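You operate a simulated robot arm through the tools that you are given. There is no shell and no other tool. Be economical: measure what you need, move in short steps, check, and stop when the job is done.

The job below is to be done with a simulated robot arm. You get a single attempt, and the scene is never put back.

JOB
Pack the orange hat in the pink box and close its lid.
Fine: the box stands on the white table; set the lid square on the rim and slide the back door shut.

Only the result counts: the job must be done as asked and must still hold three seconds after the hand-in. Knocking over, shifting, dropping, spilling or breaking anything else fails it. A push-on lid holds only when it is set on centred and level and pressed home; a screw cap is set on level and turned clockwise until tight.

ROBOT AND FRAMES
A 7-joint arm with a two-finger parallel gripper on a trunk, on a base that drives. Base frame: it is fixed to the floor where the robot stands at the start and does not move with it; the origin is under the middle of the robot, x ahead of it, y to its left, z up. Readings come in cm, rad, newtons and seconds.
With the tool pointing down near the work surface it reaches from about 28 to 76 cm from the robot's upright axis, wherever it stands. Its first joint turns from -2.897 to 2.897 rad. Places, roughly: back sliding door [-110, -70, 110]; inside of the pink box [50, 0, 80]; rim of the pink box [50, 0, 90]; top of the white table [60, 0, 80]. Payload 3.91 kg.
The tool frame sits at the grasp point between the pads (the TCP): z along the fingers, y along the line on which they close. The tips reach 3 cm beyond it. The gripper opens to 11 cm. The fingers are 2 cm wide and 1 cm thick; the gripper's body (4.8 by 11.2 cm) begins 5.5 cm behind the TCP.
Orientation is that of the tool frame in the base frame, as a unit quaternion [w, x, y, z]. With the fingers straight down and closing along the base's y, the tool's x points along the base's -x, its y along +y and its z along -z.

CONTROLS
- The arm moves only by the tool step_arm. Its argument "moves" is a list of rows, each a list of 7 numbers: the shift along the tool's x, y, z in m, then the turn, a rotation vector about the tool's x, y, z in rad, then the finger opening in m, from 0 to 0.11. In form: [[x, y, z, ax, ay, az, gripper], ...]. A call has 1 to 10 rows; each row shifts and turns the commanded pose from where the row before left it, along the tool's axes as they then stand. A row lasts 0.2 s, in which the tool goes at most 5 cm and 0.15 rad; a call with a longer step from one row to the next is refused whole, and so is a gripper value outside its range. Where a pose cannot be reached the arm comes as near as it can. A force on the tool above 40 N (or 10 N above the force at the start of the call, whichever is more), or a blocked arm, ends the call early, and 0.2 s more pass. The fingers move at their own pace (about 15.3 cm/s each) and stop on an object; they squeeze with about 35 N. The grip force told is the motor's: it shows also when the fingers shut on nothing. Time passes only in rows, and 0.2 s behind the last, so rows that do not move let the fingers close. It gives the time, the measured TCP pose, the force on the tool (base axes), the opening and the grip force at its end, in the units of the frame above (readings bear some noise), with the torque about the TCP (base axes, N m) and any sound that the robot's microphone picked up.
- Cameras (640 x 400 px; columns grow to the right, rows downward): "scene" is now at [-4.91, 7.92, 153.5]; the picture's right is [-0.93, -0.37, 0.00], its down [-0.28, 0.72, -0.63] and it looks along [0.23, -0.59, -0.78] (base axes); focal length 214 px, centre (320, 200). "wrist" rides on the gripper at [7.7, 0.7, -11.4] in the tool frame; the picture's right is [-0.09, 1.00, 0.00], its down [-0.80, -0.07, -0.59] and it looks along [-0.59, -0.05, 0.80] (tool axes); focal length 270 px, centre (320, 200). There is no depth. A picture from a camera that has moved, and an enlarged one, comes with that camera's place and axes in the base frame and with its lens.
- grab_frame(camera): a new picture of that camera. The clock stands still meanwhile.
- lift_body(by): slides the trunk up (or, below 0, down) by that many cm; the arm and the scene camera ride with it, the base frame stays. It gives what a move gives, with no picture.
- drive_base(legs): drives the robot by 1 to 6 legs, each [ahead, turn to the left] in cm and rad, along the robot's own axes; the way and the turn of a leg run together, so that a leg with both is an arc; at most 150 cm and 3.142 rad a leg. The arm and the cameras ride along, it lands a little off, and it stops where it bumps. It gives what a move gives.
- turn_head(pan, tilt): turns the head with the scene camera to pan (to the left, within 2.705 rad either way) and tilt (down, from -0.506 to 1.204), counted from straight ahead of the robot. It gives what a move gives.
- close_up(camera, box): a new picture of the part [left, top, right, bottom] of that camera's present view, enlarged. The clock stands still meanwhile.
- hand_in(): hands the job in; it is judged then, once.

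Go step by step. Nothing tells you exact positions but the pictures and the camera data: compare them with the known pose of the tool, close in by small moves and look again before you grip or let go. The budget is 120 turns and 78 pictures, counting those below and the enlarged ones. Unless the task says otherwise, let go and move clear before handing in, and close with one line.

The tools are called after "Emit:" by a JSON object that holds its "method" and its "body". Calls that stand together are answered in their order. step_arm: Moves the arm, as the interface text tells. Its arguments: {"type":"object","properties":{"moves":{"type":"array","items":{"type":"array","items":{"type":"number"}}}},"required":["moves"]} The other tools are called the same way: lift_body (by) slides the trunk up or down; drive_base (legs) drives the base; turn_head (pan, tilt) turns the head that bears the scene camera; grab_frame (camera) takes a picture; close_up (camera, box) takes an enlarged picture of a part of a camera's view; hand_in () hands the job in.

At the start:

```text
clock: 0.0
tcp_pos: [26.44, -31.54, 127.1]
tcp_rot: [0.0, 0.0, 1.0, 0.0]
wrist_force: [0.6, -0.9, 0.3]
ft_torque: [0.01, -0.03, -0.03]
finger_gap: 11.01
gripper_force: 0.1
trunk travel left (down, up): [-52.5, 8.5]
robot x, y, heading: [0.09, 0.09, 0.001]
head pan, tilt: [-1.197, 0.89]
```

scene: 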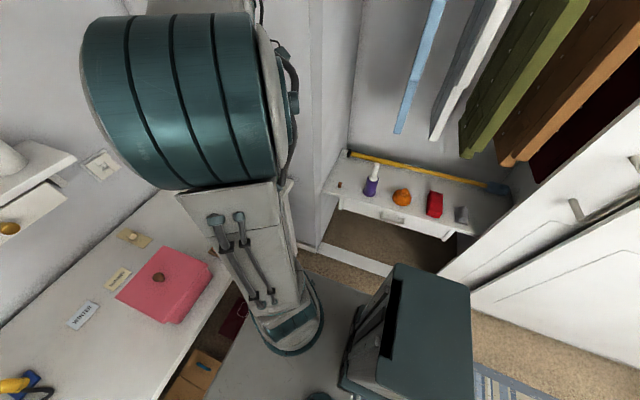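
wrist: 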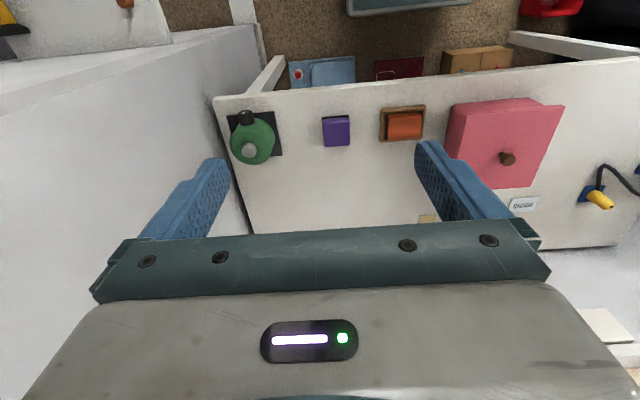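

I see a pink lidded box on the white table, and a closet behind to the right with a round orange thing on a shelf. I'll look round before moving.

Emit:
{"method": "close_up", "body": {"camera": "scene", "box": [320, 120, 520, 260]}}

Emit:
{"method": "turn_head", "body": {"pan": 0, "tilt": 0.9}}

Emit:
{"method": "grab_frame", "body": {"camera": "scene"}}

Emit:
{"method": "turn_head", "body": {"pan": -2.5, "tilt": 0.5}}

Emit:
{"method": "grab_frame", "body": {"camera": "scene"}}

```text
2.86 times, centred on (420, 190) of scene
camera zoom: at [-4.91, 7.92, 153.5], right [-0.93, -0.37, 0.0], down [-0.28, 0.72, -0.63], along [0.23, -0.59, -0.78], focal length 613 px, centre (34, 229)
```

zoom: 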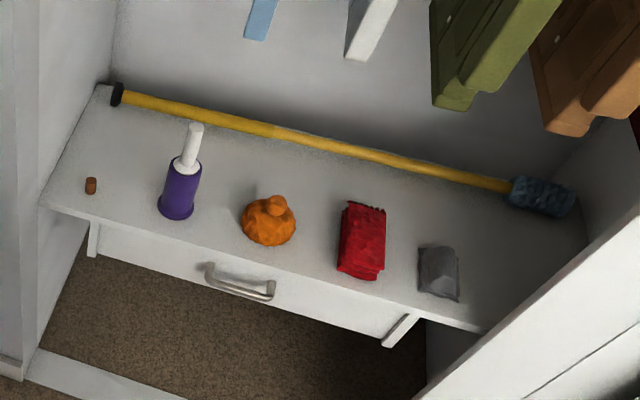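

```text
clock: 1.4
tcp_pos: [26.35, -31.51, 127.24]
tcp_rot: [0.0, 0.0, 1.0, 0.0]
wrist_force: [0.8, -0.1, 0.7]
ft_torque: [-0.04, 0.03, 0.01]
finger_gap: 11.01
gripper_force: 0.1
trunk travel left (down, up): [-52.5, 8.5]
robot x, y, heading: [-0.18, 0.06, -0.001]
head pan, tilt: [0.0, 0.901]
```

```text
74 pictures are left
camera scene: at [-0.14, 14.99, 153.42], right [0.0, -1.0, 0.0], down [-0.78, 0.0, -0.62], along [0.62, 0.0, -0.78], focal length 214 px, centre (320, 200)
```

scene: 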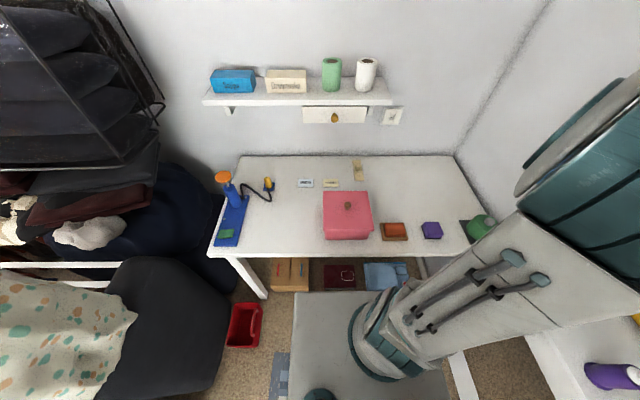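

```text
clock: 3.7
tcp_pos: [26.47, -31.56, 127.15]
tcp_rot: [0.0, 0.0, 1.0, 0.0]
wrist_force: [-0.3, 0.6, -0.6]
ft_torque: [0.01, 0.0, 0.0]
finger_gap: 11.01
gripper_force: 0.1
trunk travel left (down, up): [-52.5, 8.5]
robot x, y, heading: [-0.22, 0.46, 0.006]
head pan, tilt: [-2.499, 0.499]
```

```text
73 pictures are left
camera scene: at [-14.97, 9.54, 156.81], right [-0.6, 0.8, 0.0], down [0.38, 0.29, -0.88], along [-0.7, -0.53, -0.48], focal length 214 px, centre (320, 200)
```

scene: 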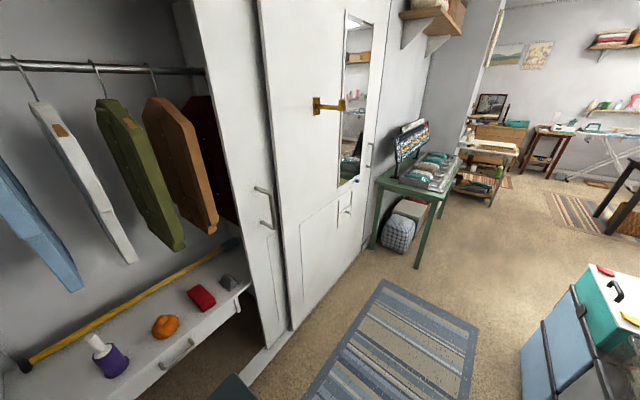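

The knitted orange hat lies on the closet shelf, and the sliding doors stand to the left of it, on the -x side. I'll zoom in on the doors and the box.

Emit:
{"method": "close_up", "body": {"camera": "scene", "box": [160, 0, 420, 400]}}

Emit:
{"method": "turn_head", "body": {"pan": -0.2, "tilt": 0.9}}

Emit:
{"method": "close_up", "body": {"camera": "scene", "box": [150, 130, 400, 290]}}

Emit:
{"method": "turn_head", "body": {"pan": -1.9, "tilt": 0.6}}

Emit:
{"method": "grab_frame", "body": {"camera": "scene"}}

```text
1.00 times, centred on (290, 200) of scene
camera zoom: at [-14.97, 9.54, 156.81], right [-0.6, 0.8, 0.0], down [0.38, 0.29, -0.88], along [-0.7, -0.53, -0.48], focal length 214 px, centre (350, 200)
```

zoom: 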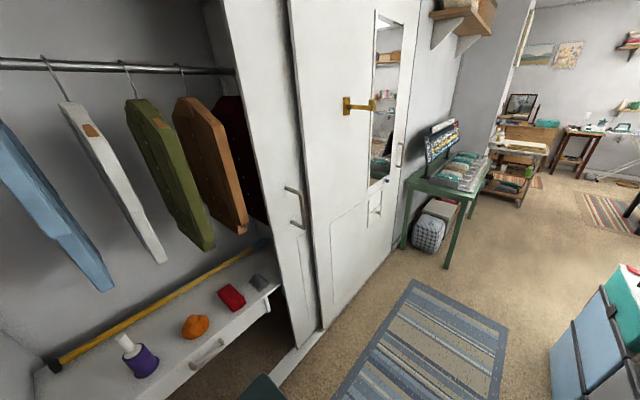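

```text
clock: 5.8
tcp_pos: [26.36, -31.61, 127.17]
tcp_rot: [0.0, 0.001, 1.0, 0.0]
wrist_force: [-0.1, 0.7, -0.3]
ft_torque: [-0.01, 0.0, 0.01]
finger_gap: 11.02
gripper_force: 0.2
trunk travel left (down, up): [-52.5, 8.5]
robot x, y, heading: [0.25, 0.12, 0.003]
head pan, tilt: [-0.201, 0.901]
```

```text
2.50 times, centred on (275, 210) of scene
camera zoom: at [-0.29, 13.49, 153.42], right [-0.2, -0.98, 0.0], down [-0.77, 0.16, -0.62], along [0.61, -0.12, -0.78], focal length 536 px, centre (432, 175)
```

zoom: 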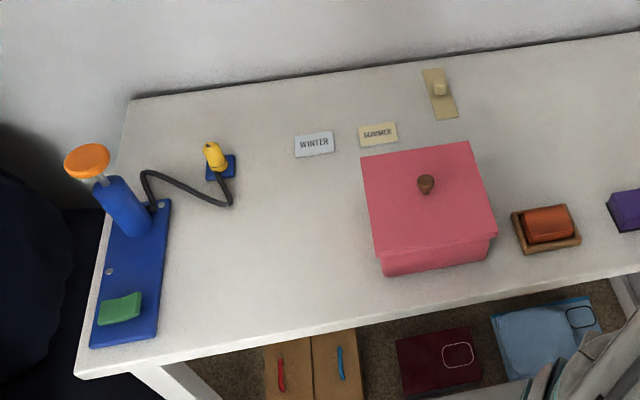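

```text
clock: 7.5
tcp_pos: [26.41, -31.56, 127.22]
tcp_rot: [-0.001, -0.001, 1.0, 0.0]
wrist_force: [-0.1, 0.0, -0.1]
ft_torque: [-0.02, 0.03, -0.02]
finger_gap: 10.97
gripper_force: 0.0
trunk travel left (down, up): [-52.5, 8.5]
robot x, y, heading: [0.1, -0.24, 0.001]
head pan, tilt: [-1.901, 0.6]
```

```text
70 pictures are left
camera scene: at [-10.55, 6.63, 155.9], right [-0.95, 0.32, 0.0], down [0.18, 0.53, -0.82], along [-0.27, -0.78, -0.57], focal length 214 px, centre (320, 200)
```

scene: 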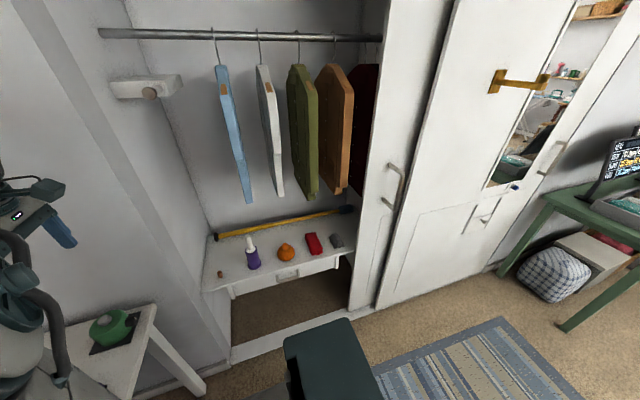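

The box is at about (50, 0), the hat at about (-19, -77, 65), and the back door's leading edge at about x = -57. Next I check my own base footprint and the clearance.

Emit:
{"method": "turn_head", "body": {"pan": 0.3, "tilt": 1.2}}

Emit:
{"method": "grab_frame", "body": {"camera": "scene"}}

Emit:
{"method": "turn_head", "body": {"pan": 2.3, "tilt": 0.8}}

Emit:
{"method": "grab_frame", "body": {"camera": "scene"}}

Emit:
{"method": "turn_head", "body": {"pan": -1.6, "tilt": 1.1}}

Emit:
{"method": "grab_frame", "body": {"camera": "scene"}}

```text
clock: 9.6
tcp_pos: [26.45, -31.61, 127.12]
tcp_rot: [-0.001, 0.0, 1.0, 0.0]
wrist_force: [-0.5, -1.0, -0.1]
ft_torque: [0.03, 0.02, 0.02]
finger_gap: 10.99
gripper_force: 0.0
trunk travel left (down, up): [-52.5, 8.5]
robot x, y, heading: [-0.03, -0.06, -0.0]
head pan, tilt: [0.3, 1.201]
```

```text
69 pictures are left
camera scene: at [-2.35, 16.65, 151.44], right [0.3, -0.96, 0.0], down [-0.89, -0.28, -0.36], along [0.35, 0.11, -0.93], focal length 214 px, centre (320, 200)
```

scene: 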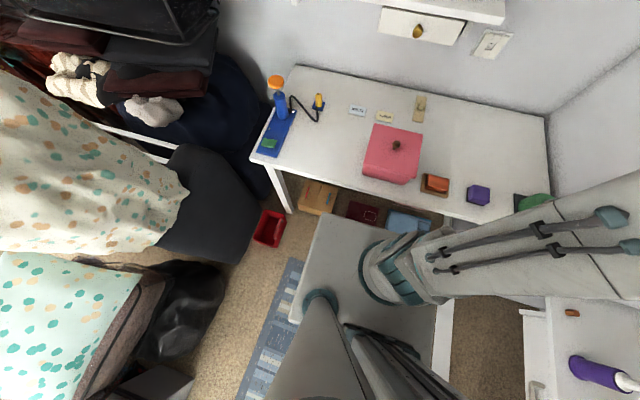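

```text
clock: 11.5
tcp_pos: [26.41, -31.55, 127.21]
tcp_rot: [0.0, 0.0, 1.0, 0.0]
wrist_force: [0.5, 0.5, 0.0]
ft_torque: [0.02, -0.03, 0.02]
finger_gap: 10.99
gripper_force: 0.1
trunk travel left (down, up): [-52.5, 8.5]
robot x, y, heading: [-0.04, 0.2, -0.0]
head pan, tilt: [2.3, 0.799]
```

```text
68 pictures are left
camera scene: at [-13.06, 21.02, 154.21], right [0.75, 0.67, 0.0], down [0.48, -0.53, -0.7], along [-0.46, 0.52, -0.72], focal length 214 px, centre (320, 200)
```

scene: 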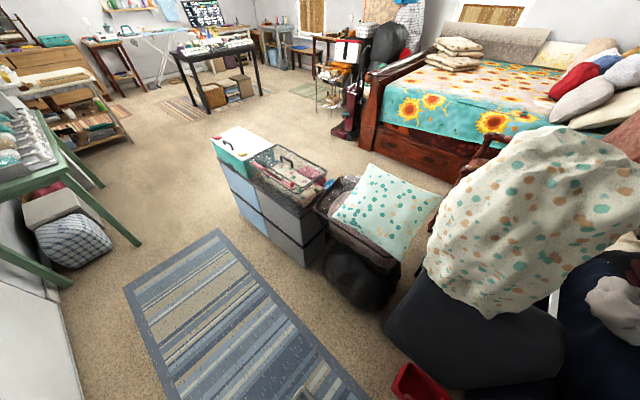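

```text
clock: 14.7
tcp_pos: [26.49, -31.51, 127.23]
tcp_rot: [-0.001, 0.0, 1.0, 0.0]
wrist_force: [0.5, 0.1, -0.3]
ft_torque: [0.03, 0.0, 0.01]
finger_gap: 11.0
gripper_force: 0.0
trunk travel left (down, up): [-52.5, 8.5]
robot x, y, heading: [-0.09, 0.15, 0.001]
head pan, tilt: [-1.6, 1.1]
```

```text
67 pictures are left
camera scene: at [-7.88, 8.69, 152.04], right [-1.0, 0.03, 0.0], down [0.03, 0.89, -0.45], along [-0.01, -0.45, -0.89], focal length 214 px, centre (320, 200)
```

scene: 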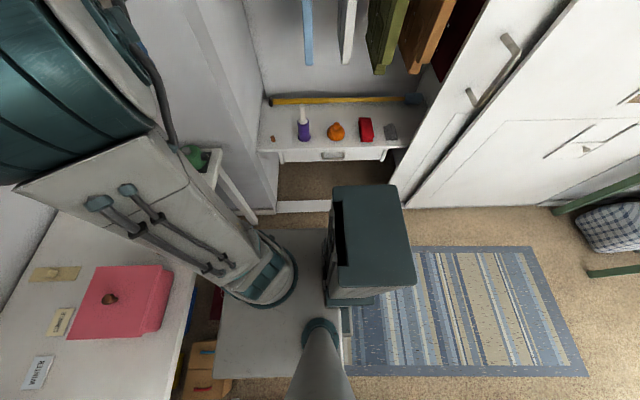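

From the views taken together the table top is at z ≈ 80 and the lid knob at about (47, 5, 92). The closet shelf is at z ≈ 62. I'll move the open gripper above the knob, staying high, and check with the wrist camera.

Emit:
{"method": "step_arm", "body": {"moves": [[-0.02, 0.036, 0.0, 0, 0, 0, 0.11], [-0.02, 0.036, 0.0, 0, 0, 0, 0.11], [-0.02, 0.036, 0.0, 0, 0, 0, 0.11], [-0.02, 0.036, 0.0, 0, 0, 0, 0.11], [-0.02, 0.036, 0.0, 0, 0, 0, 0.11], [-0.02, 0.036, 0.0, 0, 0, 0, 0.11], [-0.02, 0.036, 0.02, 0, 0, 0, 0.11], [-0.02, 0.036, 0.02, 0, 0, 0, 0.11], [-0.02, 0.036, 0.02, 0, 0, 0, 0.11], [-0.02, 0.036, 0.02, 0, 0, 0, 0.11]]}}

Emit:
{"method": "grab_frame", "body": {"camera": "wrist"}}

Emit:
{"method": "turn_head", "body": {"pan": -0.2, "tilt": 0.9}}

Emit:
{"method": "grab_frame", "body": {"camera": "scene"}}

```text
clock: 16.9
tcp_pos: [46.4, 4.45, 119.02]
tcp_rot: [0.001, 0.0, 1.0, 0.0]
wrist_force: [0.1, 0.6, 0.6]
ft_torque: [0.0, 0.03, 0.01]
finger_gap: 11.0
gripper_force: 0.1
trunk travel left (down, up): [-52.5, 8.5]
robot x, y, heading: [-0.25, -0.32, 0.001]
head pan, tilt: [-1.6, 1.1]
```

```text
66 pictures are left
camera wrist: at [38.89, 5.15, 130.68], right [0.09, 1.0, 0.0], down [0.8, -0.07, 0.59], along [0.59, -0.05, -0.8], focal length 270 px, centre (320, 200)
```

wrist: 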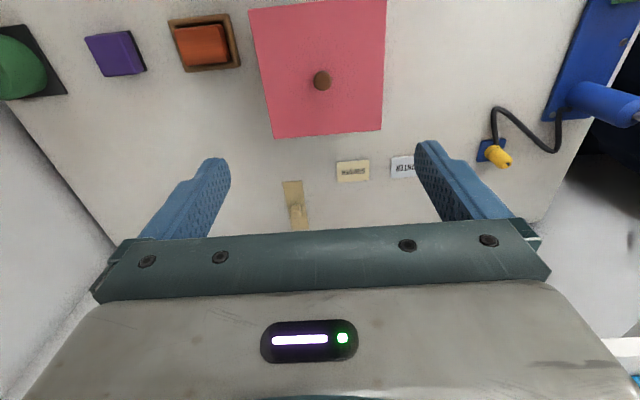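

```text
clock: 18.5
tcp_pos: [46.38, 4.4, 119.12]
tcp_rot: [0.0, 0.0, 1.0, 0.0]
wrist_force: [0.1, 0.0, 0.1]
ft_torque: [0.01, 0.03, -0.06]
finger_gap: 11.01
gripper_force: 0.2
trunk travel left (down, up): [-52.5, 8.5]
robot x, y, heading: [0.15, -0.18, -0.001]
head pan, tilt: [-0.201, 0.901]
```

```text
65 pictures are left
camera scene: at [-0.29, 13.5, 153.42], right [-0.2, -0.98, 0.0], down [-0.77, 0.16, -0.62], along [0.61, -0.12, -0.78], focal length 214 px, centre (320, 200)
```

scene: 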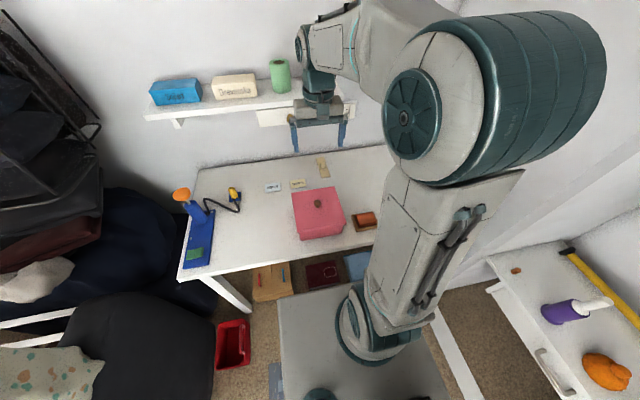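

The knob is at about (47.8, 4.75, 90.4) and the lid is about 18 cm square. I'll come down above it and check.

Emit:
{"method": "step_arm", "body": {"moves": [[-0.007, 0.002, 0.04, 0, 0, 0, 0.08], [-0.007, 0.001, 0.04, 0, 0, 0, 0.06], [0, 0, 0.04, 0, 0, 0, 0.06], [0, 0, 0.04, 0, 0, 0, 0.06], [0, 0, 0.03, 0, 0, 0, 0.06], [0, 0, 0.02, 0, 0, 0, 0.06]]}}

Emit:
{"method": "grab_frame", "body": {"camera": "wrist"}}

Emit:
{"method": "close_up", "body": {"camera": "scene", "box": [250, 140, 400, 240]}}

```text
clock: 19.9
tcp_pos: [47.76, 4.79, 98.11]
tcp_rot: [0.0, 0.0, 1.0, 0.0]
wrist_force: [-0.1, 0.2, -1.4]
ft_torque: [-0.01, -0.01, 0.0]
finger_gap: 5.99
gripper_force: 0.0
trunk travel left (down, up): [-52.5, 8.5]
robot x, y, heading: [-0.03, -0.01, -0.005]
head pan, tilt: [-0.201, 0.901]
```

```text
64 pictures are left
camera wrist: at [40.22, 5.42, 109.68], right [0.09, 1.0, 0.0], down [0.8, -0.07, 0.59], along [0.59, -0.05, -0.8], focal length 270 px, centre (320, 200)
```

wrist: 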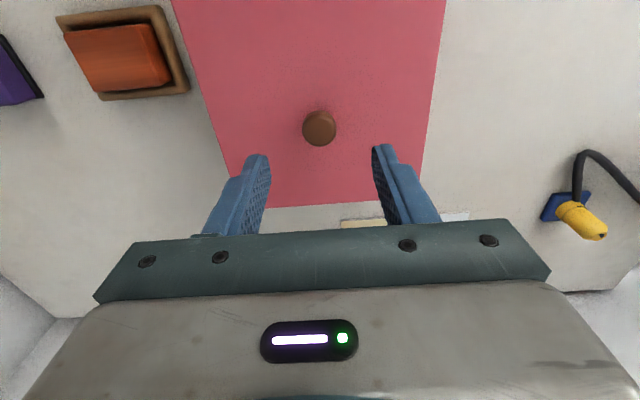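

```text
4.00 times, centred on (325, 190) of scene
camera zoom: at [-0.26, 13.51, 153.42], right [-0.2, -0.98, 0.0], down [-0.77, 0.16, -0.62], along [0.61, -0.12, -0.78], focal length 858 px, centre (300, 240)
```

zoom: 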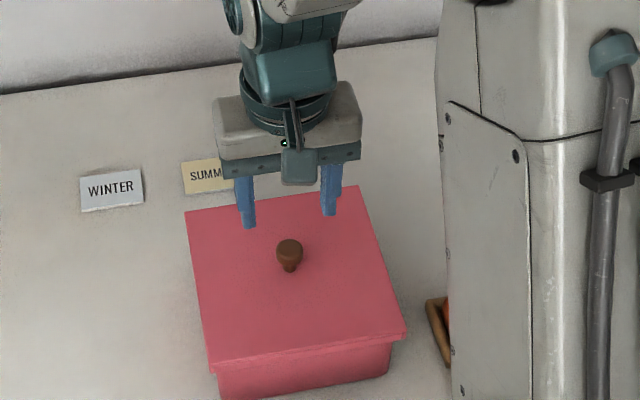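

Everything lines up. I'll come down to TCP z ≈ 92 and close on the knob.

Emit:
{"method": "step_arm", "body": {"moves": [[0, 0, 0.03, 0, 0, 0, 0.06], [0, 0, 0.02, 0, 0, 0, 0.06], [0, 0, 0.011, 0, 0, 0, 0.06], [0, 0, 0, 0, 0, 0, 0.0], [0, 0, 0, 0, 0, 0, 0.0], [0, 0, 0, 0, 0, 0, 0.0]]}}

Emit:
{"method": "grab_frame", "body": {"camera": "wrist"}}

```text
clock: 21.3
tcp_pos: [47.89, 4.8, 92.1]
tcp_rot: [0.0, 0.0, 1.0, 0.0]
wrist_force: [0.2, 0.5, -1.0]
ft_torque: [-0.01, 0.03, -0.01]
finger_gap: 2.48
gripper_force: 35.1
trunk travel left (down, up): [-52.5, 8.5]
robot x, y, heading: [0.58, -0.01, -0.003]
head pan, tilt: [-0.201, 0.901]
```

```text
62 pictures are left
camera wrist: at [40.21, 5.39, 103.67], right [0.09, 1.0, 0.0], down [0.8, -0.07, 0.59], along [0.59, -0.05, -0.8], focal length 270 px, centre (320, 200)
```

wrist: 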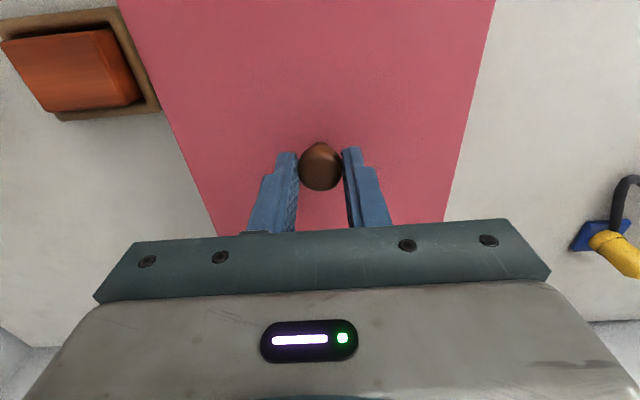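

I have the knob with a gap of 2.5 cm, at TCP (47.8, 4.8, 92.1) with the lid on. Now I lift.

Emit:
{"method": "step_arm", "body": {"moves": [[0, 0, -0.01, 0, 0, 0, 0.0], [0, 0, -0.02, 0, 0, 0, 0.0], [0, 0, -0.03, 0, 0, 0, 0.0], [0, 0, -0.03, 0, 0, 0, 0.0], [0, 0, -0.03, 0, 0, 0, 0.0]]}}

Emit:
{"method": "grab_frame", "body": {"camera": "scene"}}

```text
clock: 22.5
tcp_pos: [47.92, 4.78, 104.11]
tcp_rot: [-0.001, 0.001, 1.0, 0.0]
wrist_force: [0.0, 0.4, -1.4]
ft_torque: [0.02, 0.0, 0.0]
finger_gap: 2.5
gripper_force: 35.1
trunk travel left (down, up): [-52.5, 8.5]
robot x, y, heading: [0.13, 0.23, 0.0]
head pan, tilt: [-0.201, 0.901]
```

```text
61 pictures are left
camera scene: at [-0.31, 13.51, 153.42], right [-0.2, -0.98, 0.0], down [-0.77, 0.16, -0.62], along [0.61, -0.12, -0.78], focal length 214 px, centre (320, 200)
```

scene: 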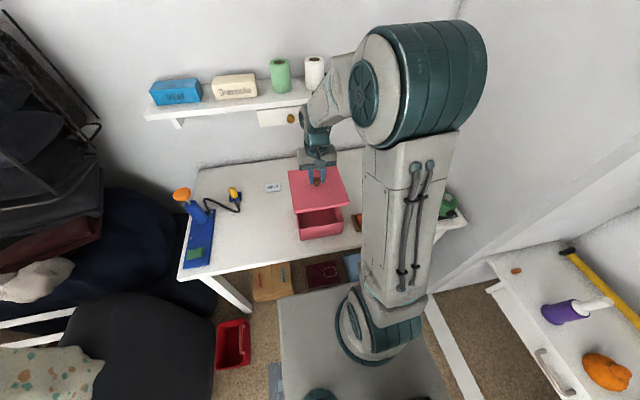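

The lid is off. I'll carry it to the free table area left of the box, at about (46, 29).

Emit:
{"method": "step_arm", "body": {"moves": [[0.002, 0.04, 0, 0, 0, 0, 0.0], [0.004, 0.04, 0, 0, 0, 0, 0.0], [0.004, 0.04, 0, 0, 0, 0, 0.0], [0.004, 0.04, 0, 0, 0, 0, 0.0], [0.003, 0.04, 0, 0, 0, 0, 0.0], [0.003, 0.04, 0.02, 0, 0, 0, 0.0], [0, 0, 0.03, 0, 0, 0, 0.0], [0, 0, 0.03, 0, 0, 0, 0.0]]}}

Emit:
{"method": "grab_frame", "body": {"camera": "scene"}}

Emit:
{"method": "grab_frame", "body": {"camera": "wrist"}}

```text
clock: 24.3
tcp_pos: [45.94, 28.9, 96.05]
tcp_rot: [0.0, 0.0, 1.0, 0.0]
wrist_force: [-0.4, 0.2, -0.4]
ft_torque: [-0.03, -0.01, -0.01]
finger_gap: 2.48
gripper_force: 34.8
trunk travel left (down, up): [-52.5, 8.5]
robot x, y, heading: [-0.22, -0.05, 0.004]
head pan, tilt: [-0.201, 0.901]
```

```text
60 pictures are left
camera scene: at [-0.26, 13.54, 153.42], right [-0.2, -0.98, 0.0], down [-0.77, 0.16, -0.62], along [0.61, -0.12, -0.78], focal length 214 px, centre (320, 200)
```

scene: 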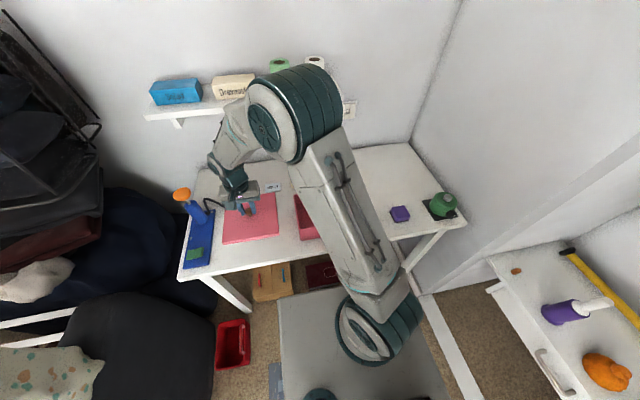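

```text
59 pictures are left
camera wrist: at [38.3, 29.47, 107.62], right [0.09, 1.0, 0.0], down [0.8, -0.07, 0.59], along [0.59, -0.05, -0.8], focal length 270 px, centre (320, 200)
```

wrist: 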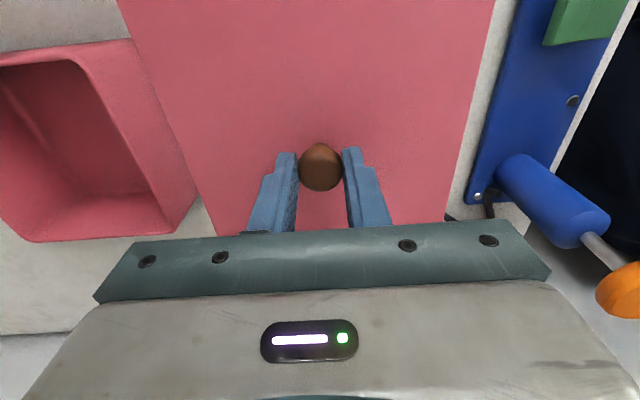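

All clear around it. I'll lower until it touches the table.

Emit:
{"method": "step_arm", "body": {"moves": [[0, 0, 0.02, 0, 0, 0, 0.0], [0, 0, 0.02, 0, 0, 0, 0.0], [0, 0, 0.01, 0, 0, 0, 0.0], [0, 0, 0.01, 0, 0, 0, 0.0], [0, 0, 0.005, 0, 0, 0, 0.0], [0, 0, 0.005, 0, 0, 0, 0.0], [0, 0, 0.005, 0, 0, 0, 0.0], [0, 0, 0.005, 0, 0, 0, 0.0]]}}

Emit:
{"method": "close_up", "body": {"camera": "scene", "box": [160, 160, 340, 280]}}

```text
clock: 26.1
tcp_pos: [45.89, 28.68, 88.01]
tcp_rot: [0.0, 0.0, 1.0, 0.0]
wrist_force: [-0.3, -0.1, -1.4]
ft_torque: [0.0, 0.01, -0.03]
finger_gap: 2.52
gripper_force: 34.8
trunk travel left (down, up): [-52.5, 8.5]
robot x, y, heading: [0.31, 0.05, -0.001]
head pan, tilt: [-0.201, 0.901]
```

```text
3.33 times, centred on (250, 220) of scene
camera zoom: at [-0.28, 13.53, 153.42], right [-0.2, -0.98, 0.0], down [-0.77, 0.16, -0.62], along [0.61, -0.12, -0.78], focal length 715 px, centre (553, 133)
```

zoom: 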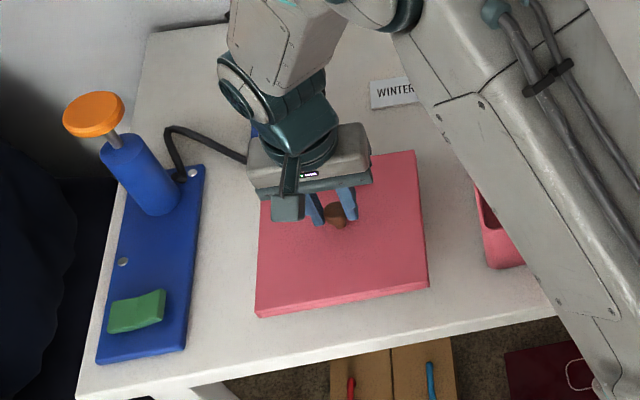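

There's no contact yet. I continue down in small steps.

Emit:
{"method": "step_arm", "body": {"moves": [[0, 0, 0.004, 0, 0, 0, 0.0], [0, 0, 0.004, 0, 0, 0, 0.0], [0, 0, 0.004, 0, 0, 0, 0.0], [0, 0, 0.004, 0, 0, 0, 0.0], [0, 0, 0.003, 0, 0, 0, 0.0], [0, 0, 0.003, 0, 0, 0, 0.0], [0, 0, 0.003, 0, 0, 0, 0.0], [0, 0, 0.003, 0, 0, 0, 0.0]]}}

```text
clock: 27.9
tcp_pos: [45.92, 28.68, 85.25]
tcp_rot: [0.0, 0.0, 1.0, 0.0]
wrist_force: [-1.4, 0.3, -1.4]
ft_torque: [-0.01, -0.01, -0.01]
finger_gap: 2.49
gripper_force: 35.1
trunk travel left (down, up): [-52.5, 8.5]
robot x, y, heading: [0.06, 0.03, -0.002]
head pan, tilt: [-0.201, 0.901]
```

Emit:
{"method": "step_arm", "body": {"moves": [[0, 0, 0.003, 0, 0, 0, 0.0], [0, 0, 0.003, 0, 0, 0, 0.0], [0, 0, 0.003, 0, 0, 0, 0.0], [0, 0, 0.003, 0, 0, 0, 0.0], [0, 0, 0.003, 0, 0, 0, 0.0]]}}

Emit:
{"method": "close_up", "body": {"camera": "scene", "box": [160, 160, 340, 280]}}

```text
clock: 29.1
tcp_pos: [45.82, 28.69, 83.96]
tcp_rot: [0.002, 0.0, 1.0, 0.002]
wrist_force: [-1.3, -0.1, 32.1]
ft_torque: [-0.04, -0.08, 0.0]
finger_gap: 2.53
gripper_force: 34.9
trunk travel left (down, up): [-52.5, 8.5]
robot x, y, heading: [0.68, 0.13, 0.001]
head pan, tilt: [-0.201, 0.901]
```

```text
3.33 times, centred on (250, 220) of scene
camera zoom: at [-0.54, 13.35, 153.5], right [-0.2, -0.98, 0.0], down [-0.77, 0.16, -0.62], along [0.61, -0.12, -0.78], focal length 715 px, centre (553, 133)
```

zoom: 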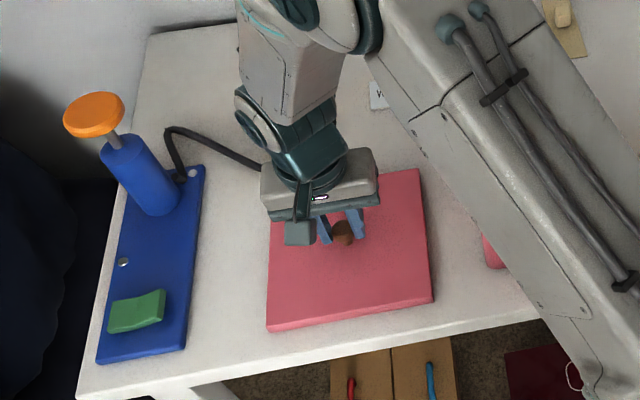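

The lid has touched down, with 32 N on the tool. I ease off, release and rise.

Emit:
{"method": "step_arm", "body": {"moves": [[0, 0, -0.003, 0, 0, 0, 0.0], [0, 0, 0, 0, 0, 0, 0.05], [0, 0, 0, 0, 0, 0, 0.06], [0, 0, -0.02, 0, 0, 0, 0.06], [0, 0, -0.04, 0, 0, 0, 0.06], [0, 0, -0.05, 0, 0, 0, 0.06], [0, 0, -0.05, 0, 0, 0, 0.08], [0, 0, -0.05, 0, 0, 0, 0.11], [0, 0, -0.05, 0, 0, 0, 0.11]]}}

Emit:
{"method": "grab_frame", "body": {"camera": "wrist"}}

Emit:
{"method": "grab_frame", "body": {"camera": "scene"}}

```text
clock: 31.1
tcp_pos: [45.8, 28.57, 110.1]
tcp_rot: [0.0, -0.001, 1.0, 0.001]
wrist_force: [0.1, 0.7, -0.5]
ft_torque: [-0.01, 0.0, 0.01]
finger_gap: 11.01
gripper_force: 0.1
trunk travel left (down, up): [-52.5, 8.5]
robot x, y, heading: [0.17, 0.11, 0.002]
head pan, tilt: [-0.201, 0.901]
```

```text
56 pictures are left
camera wrist: at [38.16, 29.3, 121.75], right [0.09, 1.0, 0.0], down [0.8, -0.07, 0.59], along [0.59, -0.05, -0.8], focal length 270 px, centre (320, 200)
```

wrist: 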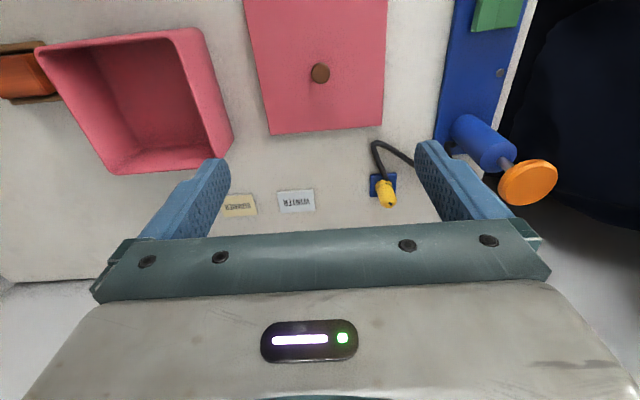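

```text
55 pictures are left
camera scene: at [-0.33, 13.49, 153.42], right [-0.2, -0.98, 0.0], down [-0.77, 0.16, -0.62], along [0.61, -0.12, -0.78], focal length 214 px, centre (320, 200)
```

scene: 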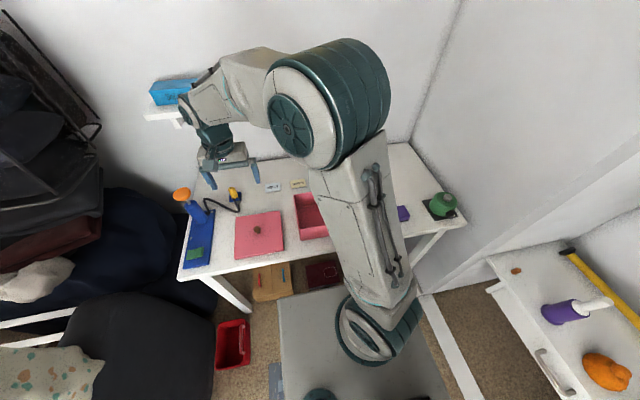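

The lid now lies flat on the table and the box is open. I'll fold the arm in, back up, turn to face the closet and edge forward.

Emit:
{"method": "step_arm", "body": {"moves": [[0.017, -0.036, -0.019, 0, 0, 0, 0.11], [0.017, -0.036, -0.019, 0, 0, 0, 0.11], [0.017, -0.036, -0.019, 0, 0, 0, 0.11], [0.017, -0.036, -0.019, 0, 0, 0, 0.11], [0.017, -0.036, -0.019, 0, 0, 0, 0.11], [0.017, -0.036, -0.019, 0, 0, 0, 0.11], [0.017, -0.036, -0.019, 0, 0, 0, 0.11], [0.017, -0.036, -0.019, 0, 0, 0, 0.11]]}}

Emit:
{"method": "drive_base", "body": {"legs": [[-25, 0], [0, -1.571]]}}

Emit:
{"method": "turn_head", "body": {"pan": 0.2, "tilt": 0.8}}

Emit:
{"method": "grab_frame", "body": {"camera": "scene"}}

Emit:
{"method": "grab_frame", "body": {"camera": "wrist"}}

```text
clock: 32.9
tcp_pos: [32.13, -0.14, 125.32]
tcp_rot: [0.0, 0.0, 1.0, 0.0]
wrist_force: [-0.2, 0.4, 0.3]
ft_torque: [-0.02, -0.02, 0.0]
finger_gap: 10.98
gripper_force: 0.1
trunk travel left (down, up): [-52.5, 8.5]
robot x, y, heading: [0.01, 0.16, 0.004]
head pan, tilt: [-0.201, 0.901]
```

```text
clock: 38.5
tcp_pos: [-24.6, -32.25, 125.35]
tcp_rot: [0.001, 0.701, 0.713, 0.0]
wrist_force: [0.5, 0.4, 0.3]
ft_torque: [0.0, 0.0, -0.01]
finger_gap: 11.03
gripper_force: 0.1
trunk travel left (down, up): [-52.5, 8.5]
robot x, y, heading: [-25.21, 0.36, -1.555]
head pan, tilt: [-0.201, 0.901]
```

```text
clock: 39.4
tcp_pos: [-24.57, -32.31, 125.28]
tcp_rot: [0.0, 0.701, 0.713, 0.0]
wrist_force: [-1.0, -0.1, -0.6]
ft_torque: [0.01, -0.03, 0.01]
finger_gap: 11.02
gripper_force: 0.0
trunk travel left (down, up): [-52.5, 8.5]
robot x, y, heading: [-25.45, 0.3, -1.553]
head pan, tilt: [0.201, 0.799]
```

```text
54 pictures are left
camera scene: at [-8.56, 0.02, 154.21], right [-0.98, -0.22, 0.0], down [-0.16, 0.7, -0.7], along [0.15, -0.68, -0.72], focal length 214 px, centre (320, 200)
```

scene: 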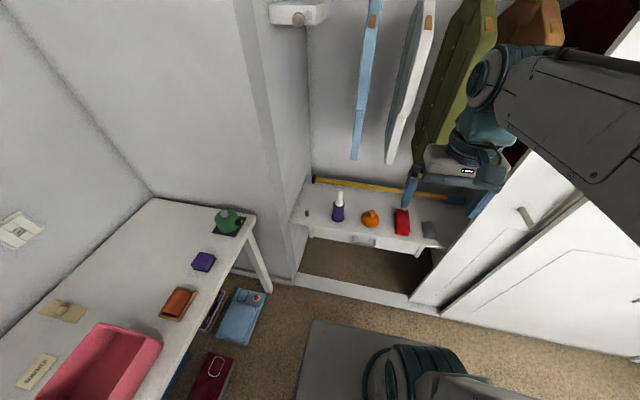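

```text
53 pictures are left
camera wrist: at [-24.02, -24.6, 136.88], right [1.0, -0.07, 0.0], down [-0.06, -0.8, 0.59], along [-0.04, -0.59, -0.8], focal length 270 px, centre (320, 200)
```

wrist: 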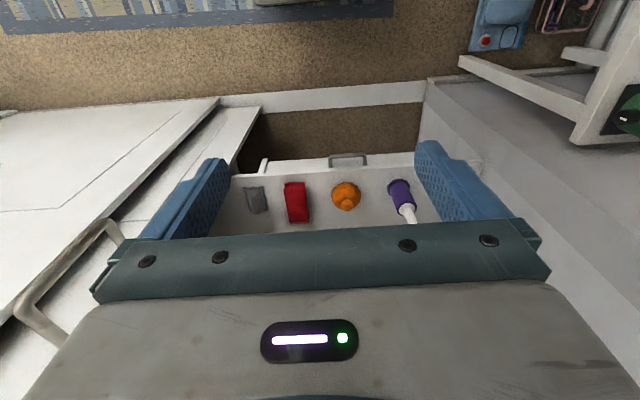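

The hat comes out at about (-19, -75, 68) with coats hanging just above it. So I'll reach in with the tool tilted about 45° from the front. I'll drive 18 cm closer and tilt the tool.

Emit:
{"method": "drive_base", "body": {"legs": [[18, 0]]}}

Emit:
{"method": "step_arm", "body": {"moves": [[0, 0, 0.04, 0, -0.1, 0, 0.11], [0.0, 0, 0.04, 0, -0.1, 0, 0.11], [0, 0, 0.04, 0, -0.1, 0, 0.11], [0, 0, 0.03, 0, -0.1, 0, 0.11], [0.02, 0, 0.02, 0, -0.1, 0, 0.11], [0.03, 0, 0.0, 0, -0.1, 0, 0.11], [0.04, 0, 0.0, 0, -0.1, 0, 0.11]]}}

Emit:
{"method": "turn_head", "body": {"pan": 0.1, "tilt": 0.9}}

Emit:
{"method": "grab_frame", "body": {"camera": "wrist"}}

Emit:
{"method": "grab_frame", "body": {"camera": "scene"}}

```text
clock: 40.9
tcp_pos: [-24.26, -50.11, 125.18]
tcp_rot: [0.0, 0.701, 0.713, 0.0]
wrist_force: [0.4, -1.0, -0.2]
ft_torque: [0.02, 0.03, 0.0]
finger_gap: 11.0
gripper_force: 0.2
trunk travel left (down, up): [-52.5, 8.5]
robot x, y, heading: [-24.96, -17.96, -1.553]
head pan, tilt: [0.201, 0.799]
```

```text
clock: 42.5
tcp_pos: [-24.4, -54.26, 114.7]
tcp_rot: [0.245, 0.658, 0.67, -0.24]
wrist_force: [-0.1, 1.0, -0.5]
ft_torque: [-0.01, -0.04, 0.01]
finger_gap: 11.0
gripper_force: 0.1
out of reach, approached as far as the arm can: row 5, 6, 7
trunk travel left (down, up): [-52.5, 8.5]
robot x, y, heading: [-24.88, -18.19, -1.549]
head pan, tilt: [0.201, 0.799]
```

```text
clock: 43.1
tcp_pos: [-24.36, -54.39, 114.64]
tcp_rot: [0.243, 0.659, 0.671, -0.239]
wrist_force: [0.0, -0.4, -0.5]
ft_torque: [0.02, -0.03, 0.01]
finger_gap: 11.03
gripper_force: 0.1
trunk travel left (down, up): [-52.5, 8.5]
robot x, y, heading: [-24.85, -18.2, -1.551]
head pan, tilt: [0.099, 0.901]
```

```text
52 pictures are left
camera wrist: at [-23.84, -41.1, 118.67], right [1.0, -0.05, 0.06], down [-0.07, -0.23, 0.97], along [-0.03, -0.97, -0.24], focal length 270 px, centre (320, 200)
```

wrist: 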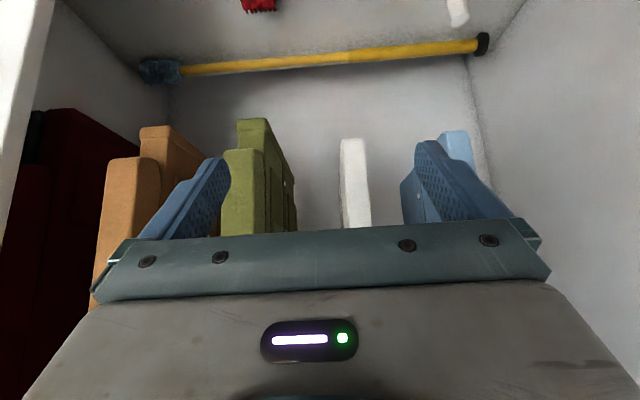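

```text
51 pictures are left
camera scene: at [-9.09, -17.43, 153.43], right [-0.99, -0.12, 0.0], down [-0.09, 0.78, -0.62], along [0.07, -0.62, -0.78], focal length 214 px, centre (320, 200)
```

scene: 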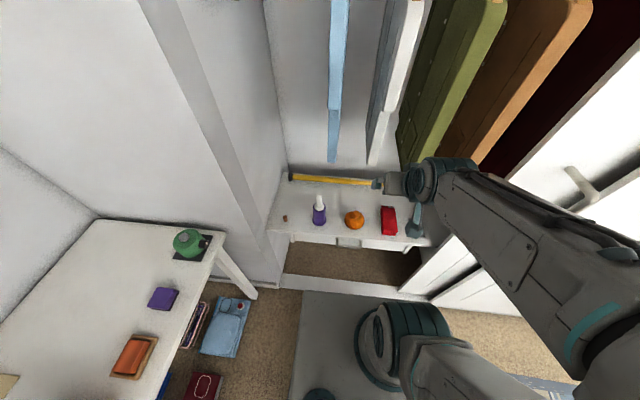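

The coat hems are at z ≈ 100 and the tool is in front of them. I'll lower the trunk 30 cm so that the arm can work at shelf height.

Emit:
{"method": "lift_body", "body": {"by": -30}}

Emit:
{"method": "grab_frame", "body": {"camera": "wrist"}}

Emit:
{"method": "grab_frame", "body": {"camera": "scene"}}

```text
clock: 46.1
tcp_pos: [-24.24, -55.01, 81.32]
tcp_rot: [0.208, 0.669, 0.684, -0.205]
wrist_force: [-2.2, 0.2, 0.9]
ft_torque: [-0.01, -0.15, 0.06]
finger_gap: 11.0
gripper_force: 0.0
trunk travel left (down, up): [-22.5, 38.5]
robot x, y, heading: [-24.53, -17.91, -1.551]
head pan, tilt: [0.099, 0.901]
```

```text
50 pictures are left
camera wrist: at [-23.73, -42.19, 86.72], right [1.0, -0.05, 0.04], down [-0.06, -0.33, 0.94], along [-0.03, -0.94, -0.33], focal length 270 px, centre (320, 200)
```

wrist: 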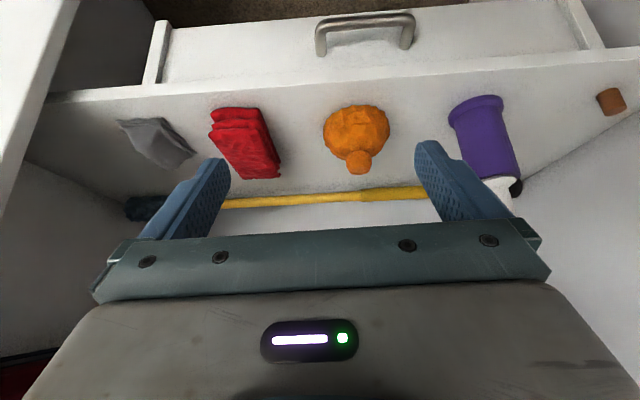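

```text
49 pictures are left
camera scene: at [-9.09, -17.44, 123.28], right [-0.99, -0.12, 0.0], down [-0.09, 0.78, -0.62], along [0.07, -0.62, -0.78], focal length 214 px, centre (320, 200)
```

scene: 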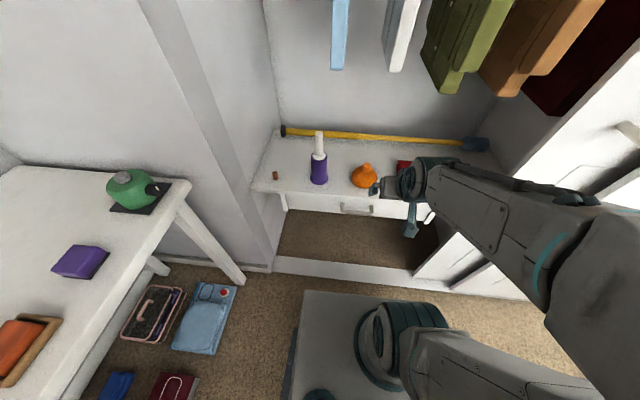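

The hat sits at about (-19, -77), body about 9.4 cm wide, with shelf top z ≈ 63. I'll line up the open gripper behind it along the tilted axis and check.

Emit:
{"method": "step_arm", "body": {"moves": [[-0.02, 0.01, 0.02, 0, 0, 0, 0.11], [-0.02, 0.01, 0.02, 0, 0, 0, 0.11], [-0.02, 0.01, 0.02, 0, 0, 0, 0.11], [-0.02, 0.01, 0.02, 0, 0, 0, 0.11]]}}

Emit:
{"method": "grab_frame", "body": {"camera": "wrist"}}

```text
clock: 47.1
tcp_pos: [-20.33, -65.52, 83.7]
tcp_rot: [0.244, 0.658, 0.67, -0.24]
wrist_force: [-0.3, -0.7, -0.2]
ft_torque: [-0.02, 0.03, 0.03]
finger_gap: 10.98
gripper_force: 0.0
trunk travel left (down, up): [-22.5, 38.5]
robot x, y, heading: [-24.5, -17.71, -1.55]
head pan, tilt: [0.099, 0.901]
```

```text
48 pictures are left
camera wrist: at [-19.67, -52.26, 87.67], right [1.0, -0.05, 0.06], down [-0.07, -0.23, 0.97], along [-0.03, -0.97, -0.23], focal length 270 px, centre (320, 200)
```

wrist: 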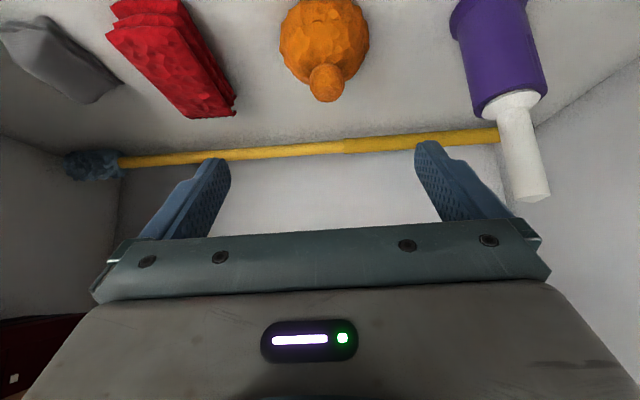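

Hat centre at x ≈ -18.9, y ≈ -77, z ≈ 66. I move halfway along the tool axis, centred, then look again.

Emit:
{"method": "step_arm", "body": {"moves": [[0.012, 0.007, 0.02, 0, 0, 0, 0.11], [0.011, 0.007, 0.03, 0, 0, 0, 0.11], [0, 0, 0.03, 0, 0, 0, 0.11], [0, 0, 0.02, 0, 0, 0, 0.11]]}}

Emit:
{"method": "grab_frame", "body": {"camera": "wrist"}}

Emit:
{"method": "close_up", "body": {"camera": "scene", "box": [270, 120, 470, 250]}}

```text
clock: 48.1
tcp_pos: [-18.66, -70.28, 74.52]
tcp_rot: [0.244, 0.658, 0.671, -0.239]
wrist_force: [-0.3, 0.0, 0.1]
ft_torque: [-0.01, -0.01, -0.01]
finger_gap: 11.0
gripper_force: 0.0
trunk travel left (down, up): [-22.5, 38.5]
robot x, y, heading: [-24.88, -17.65, -1.555]
head pan, tilt: [0.099, 0.901]
```

```text
47 pictures are left
camera wrist: at [-18.17, -56.99, 78.54], right [1.0, -0.05, 0.06], down [-0.07, -0.23, 0.97], along [-0.03, -0.97, -0.24], focal length 270 px, centre (320, 200)
```

wrist: 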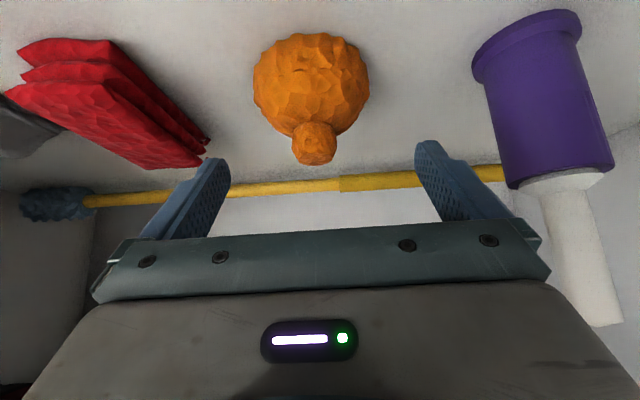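

```text
3.08 times, centred on (370, 185) of scene
camera zoom: at [-9.08, -17.43, 123.42], right [-0.99, -0.12, 0.0], down [-0.09, 0.78, -0.62], along [0.07, -0.62, -0.78], focal length 660 px, centre (166, 246)
```

zoom: 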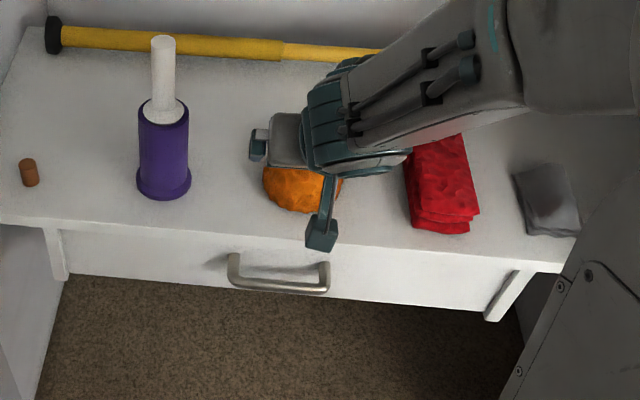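

The hat is about 0.6 cm off the tool centre line. I shift it to centre and advance in steps.

Emit:
{"method": "step_arm", "body": {"moves": [[0.002, -0.006, 0.02, 0, 0, 0, 0.11], [0.002, 0, 0.02, 0, 0, 0, 0.11], [0, 0, 0.015, 0, 0, 0, 0.11]]}}

Emit:
{"method": "grab_frame", "body": {"camera": "wrist"}}

```text
clock: 48.9
tcp_pos: [-19.26, -73.44, 70.1]
tcp_rot: [0.243, 0.659, 0.67, -0.24]
wrist_force: [-0.5, -1.4, 0.7]
ft_torque: [0.01, 0.0, 0.04]
finger_gap: 11.0
gripper_force: 0.0
trunk travel left (down, up): [-22.5, 38.5]
robot x, y, heading: [-24.58, -17.79, -1.551]
head pan, tilt: [0.099, 0.901]
```

```text
45 pictures are left
camera wrist: at [-18.74, -60.21, 74.06], right [1.0, -0.05, 0.06], down [-0.07, -0.23, 0.97], along [-0.04, -0.97, -0.24], focal length 270 px, centre (320, 200)
```

wrist: 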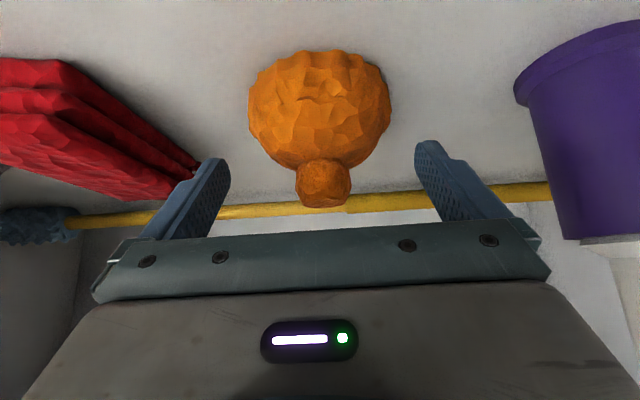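

It's centred now. I advance the rest of the way and check for contact.

Emit:
{"method": "step_arm", "body": {"moves": [[0, 0, 0.02, 0, 0, 0, 0.11], [0, 0, 0.015, 0, 0, 0, 0.11], [0, 0, 0.01, 0, 0, 0, 0.11]]}}

Emit:
{"method": "grab_frame", "body": {"camera": "wrist"}}

```text
clock: 49.7
tcp_pos: [-19.19, -76.31, 66.76]
tcp_rot: [0.245, 0.657, 0.671, -0.239]
wrist_force: [0.8, -0.3, -1.0]
ft_torque: [0.01, -0.03, 0.0]
finger_gap: 10.99
gripper_force: 0.0
trunk travel left (down, up): [-22.5, 38.5]
robot x, y, heading: [-24.63, -17.63, -1.551]
head pan, tilt: [0.099, 0.901]
```

```text
44 pictures are left
camera wrist: at [-18.64, -63.08, 70.65], right [1.0, -0.05, 0.06], down [-0.07, -0.23, 0.97], along [-0.03, -0.97, -0.24], focal length 270 px, centre (320, 200)
```

wrist: 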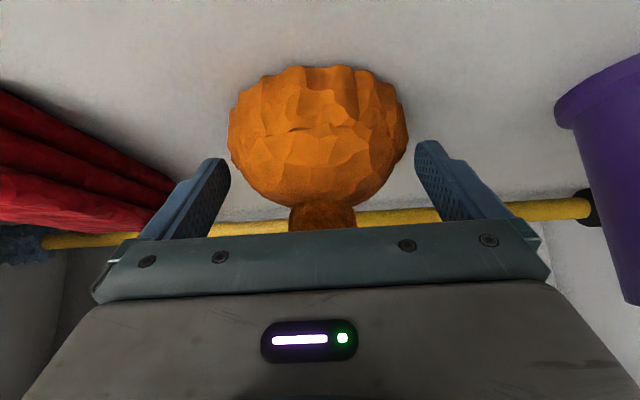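

The hat's widest part is a bit lower than my fingers. I nudge down a little, watching the force, then close.

Emit:
{"method": "step_arm", "body": {"moves": [[0.005, 0, 0.0, 0, 0, 0, 0.11], [0.005, 0, 0.002, 0, 0, 0, 0.11]]}}

Emit:
{"method": "close_up", "body": {"camera": "scene", "box": [320, 130, 440, 210]}}

```text
clock: 50.3
tcp_pos: [-19.11, -75.6, 65.79]
tcp_rot: [0.243, 0.658, 0.671, -0.239]
wrist_force: [-0.2, -0.5, 0.4]
ft_torque: [-0.01, 0.02, 0.02]
finger_gap: 11.0
gripper_force: 0.1
trunk travel left (down, up): [-22.5, 38.5]
robot x, y, heading: [-24.8, -17.81, -1.551]
head pan, tilt: [0.099, 0.901]
```

```text
5.00 times, centred on (380, 170) of scene
camera zoom: at [-9.09, -17.44, 123.42], right [-0.99, -0.12, 0.0], down [-0.09, 0.78, -0.62], along [0.07, -0.62, -0.78], focal length 1072 px, centre (20, 350)
```

zoom: 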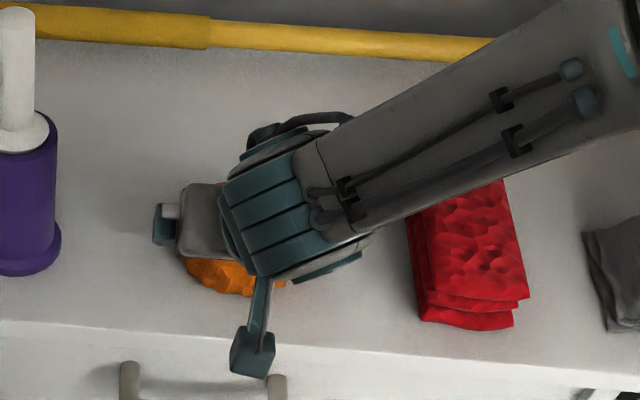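

No contact, so I close the fingers on the hat.

Emit:
{"method": "step_arm", "body": {"moves": [[0, 0, 0, 0, 0, 0, 0.07], [0, 0, 0, 0, 0, 0, 0.0], [0, 0, 0, 0, 0, 0, 0.0], [0, 0, 0, 0, 0, 0, 0.0]]}}

Emit:
{"method": "grab_frame", "body": {"camera": "wrist"}}

```text
clock: 51.3
tcp_pos: [-19.2, -75.68, 65.83]
tcp_rot: [0.243, 0.659, 0.671, -0.239]
wrist_force: [0.1, -0.6, 0.6]
ft_torque: [0.01, 0.01, 0.03]
finger_gap: 8.77
gripper_force: 34.9
trunk travel left (down, up): [-22.5, 38.5]
robot x, y, heading: [-24.81, -17.66, -1.548]
head pan, tilt: [0.099, 0.901]
```

```text
42 pictures are left
camera wrist: at [-18.66, -62.39, 69.82], right [1.0, -0.05, 0.06], down [-0.07, -0.23, 0.97], along [-0.03, -0.97, -0.24], focal length 270 px, centre (320, 200)
```

wrist: 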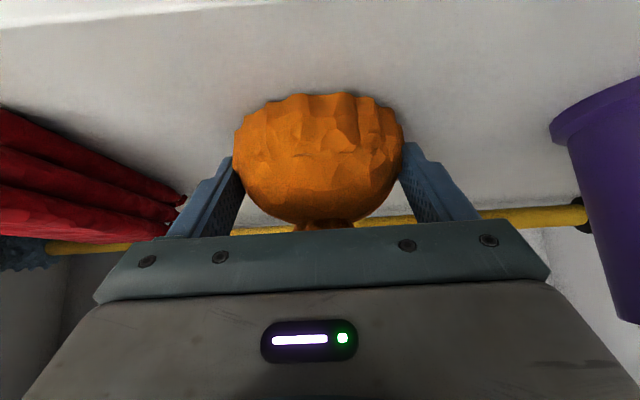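

Gripped at 8.8 cm. I lift straight up a little, then retreat out of the closet.

Emit:
{"method": "step_arm", "body": {"moves": [[-0.006, 0, -0.008, 0, 0, 0, 0.0], [-0.013, 0, -0.015, 0, 0, 0, 0.0], [-0.013, 0, -0.015, 0, 0, 0, 0.0], [-0.006, 0, -0.03, 0, 0, 0, 0.0]]}}

Emit:
{"method": "grab_frame", "body": {"camera": "wrist"}}

```text
clock: 52.3
tcp_pos: [-19.23, -74.21, 73.53]
tcp_rot: [0.244, 0.657, 0.671, -0.239]
wrist_force: [0.5, -0.3, -1.4]
ft_torque: [0.03, -0.02, 0.03]
finger_gap: 8.78
gripper_force: 35.6
trunk travel left (down, up): [-22.5, 38.5]
robot x, y, heading: [-24.84, -17.59, -1.552]
head pan, tilt: [0.099, 0.901]
```

```text
41 pictures are left
camera wrist: at [-18.63, -60.91, 77.45], right [1.0, -0.05, 0.06], down [-0.07, -0.23, 0.97], along [-0.03, -0.97, -0.24], focal length 270 px, centre (320, 200)
```

wrist: 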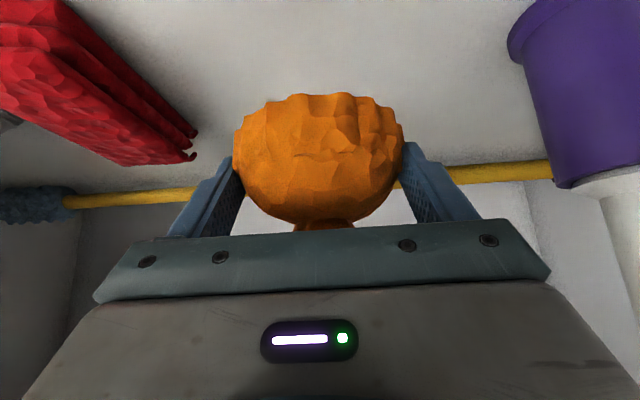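

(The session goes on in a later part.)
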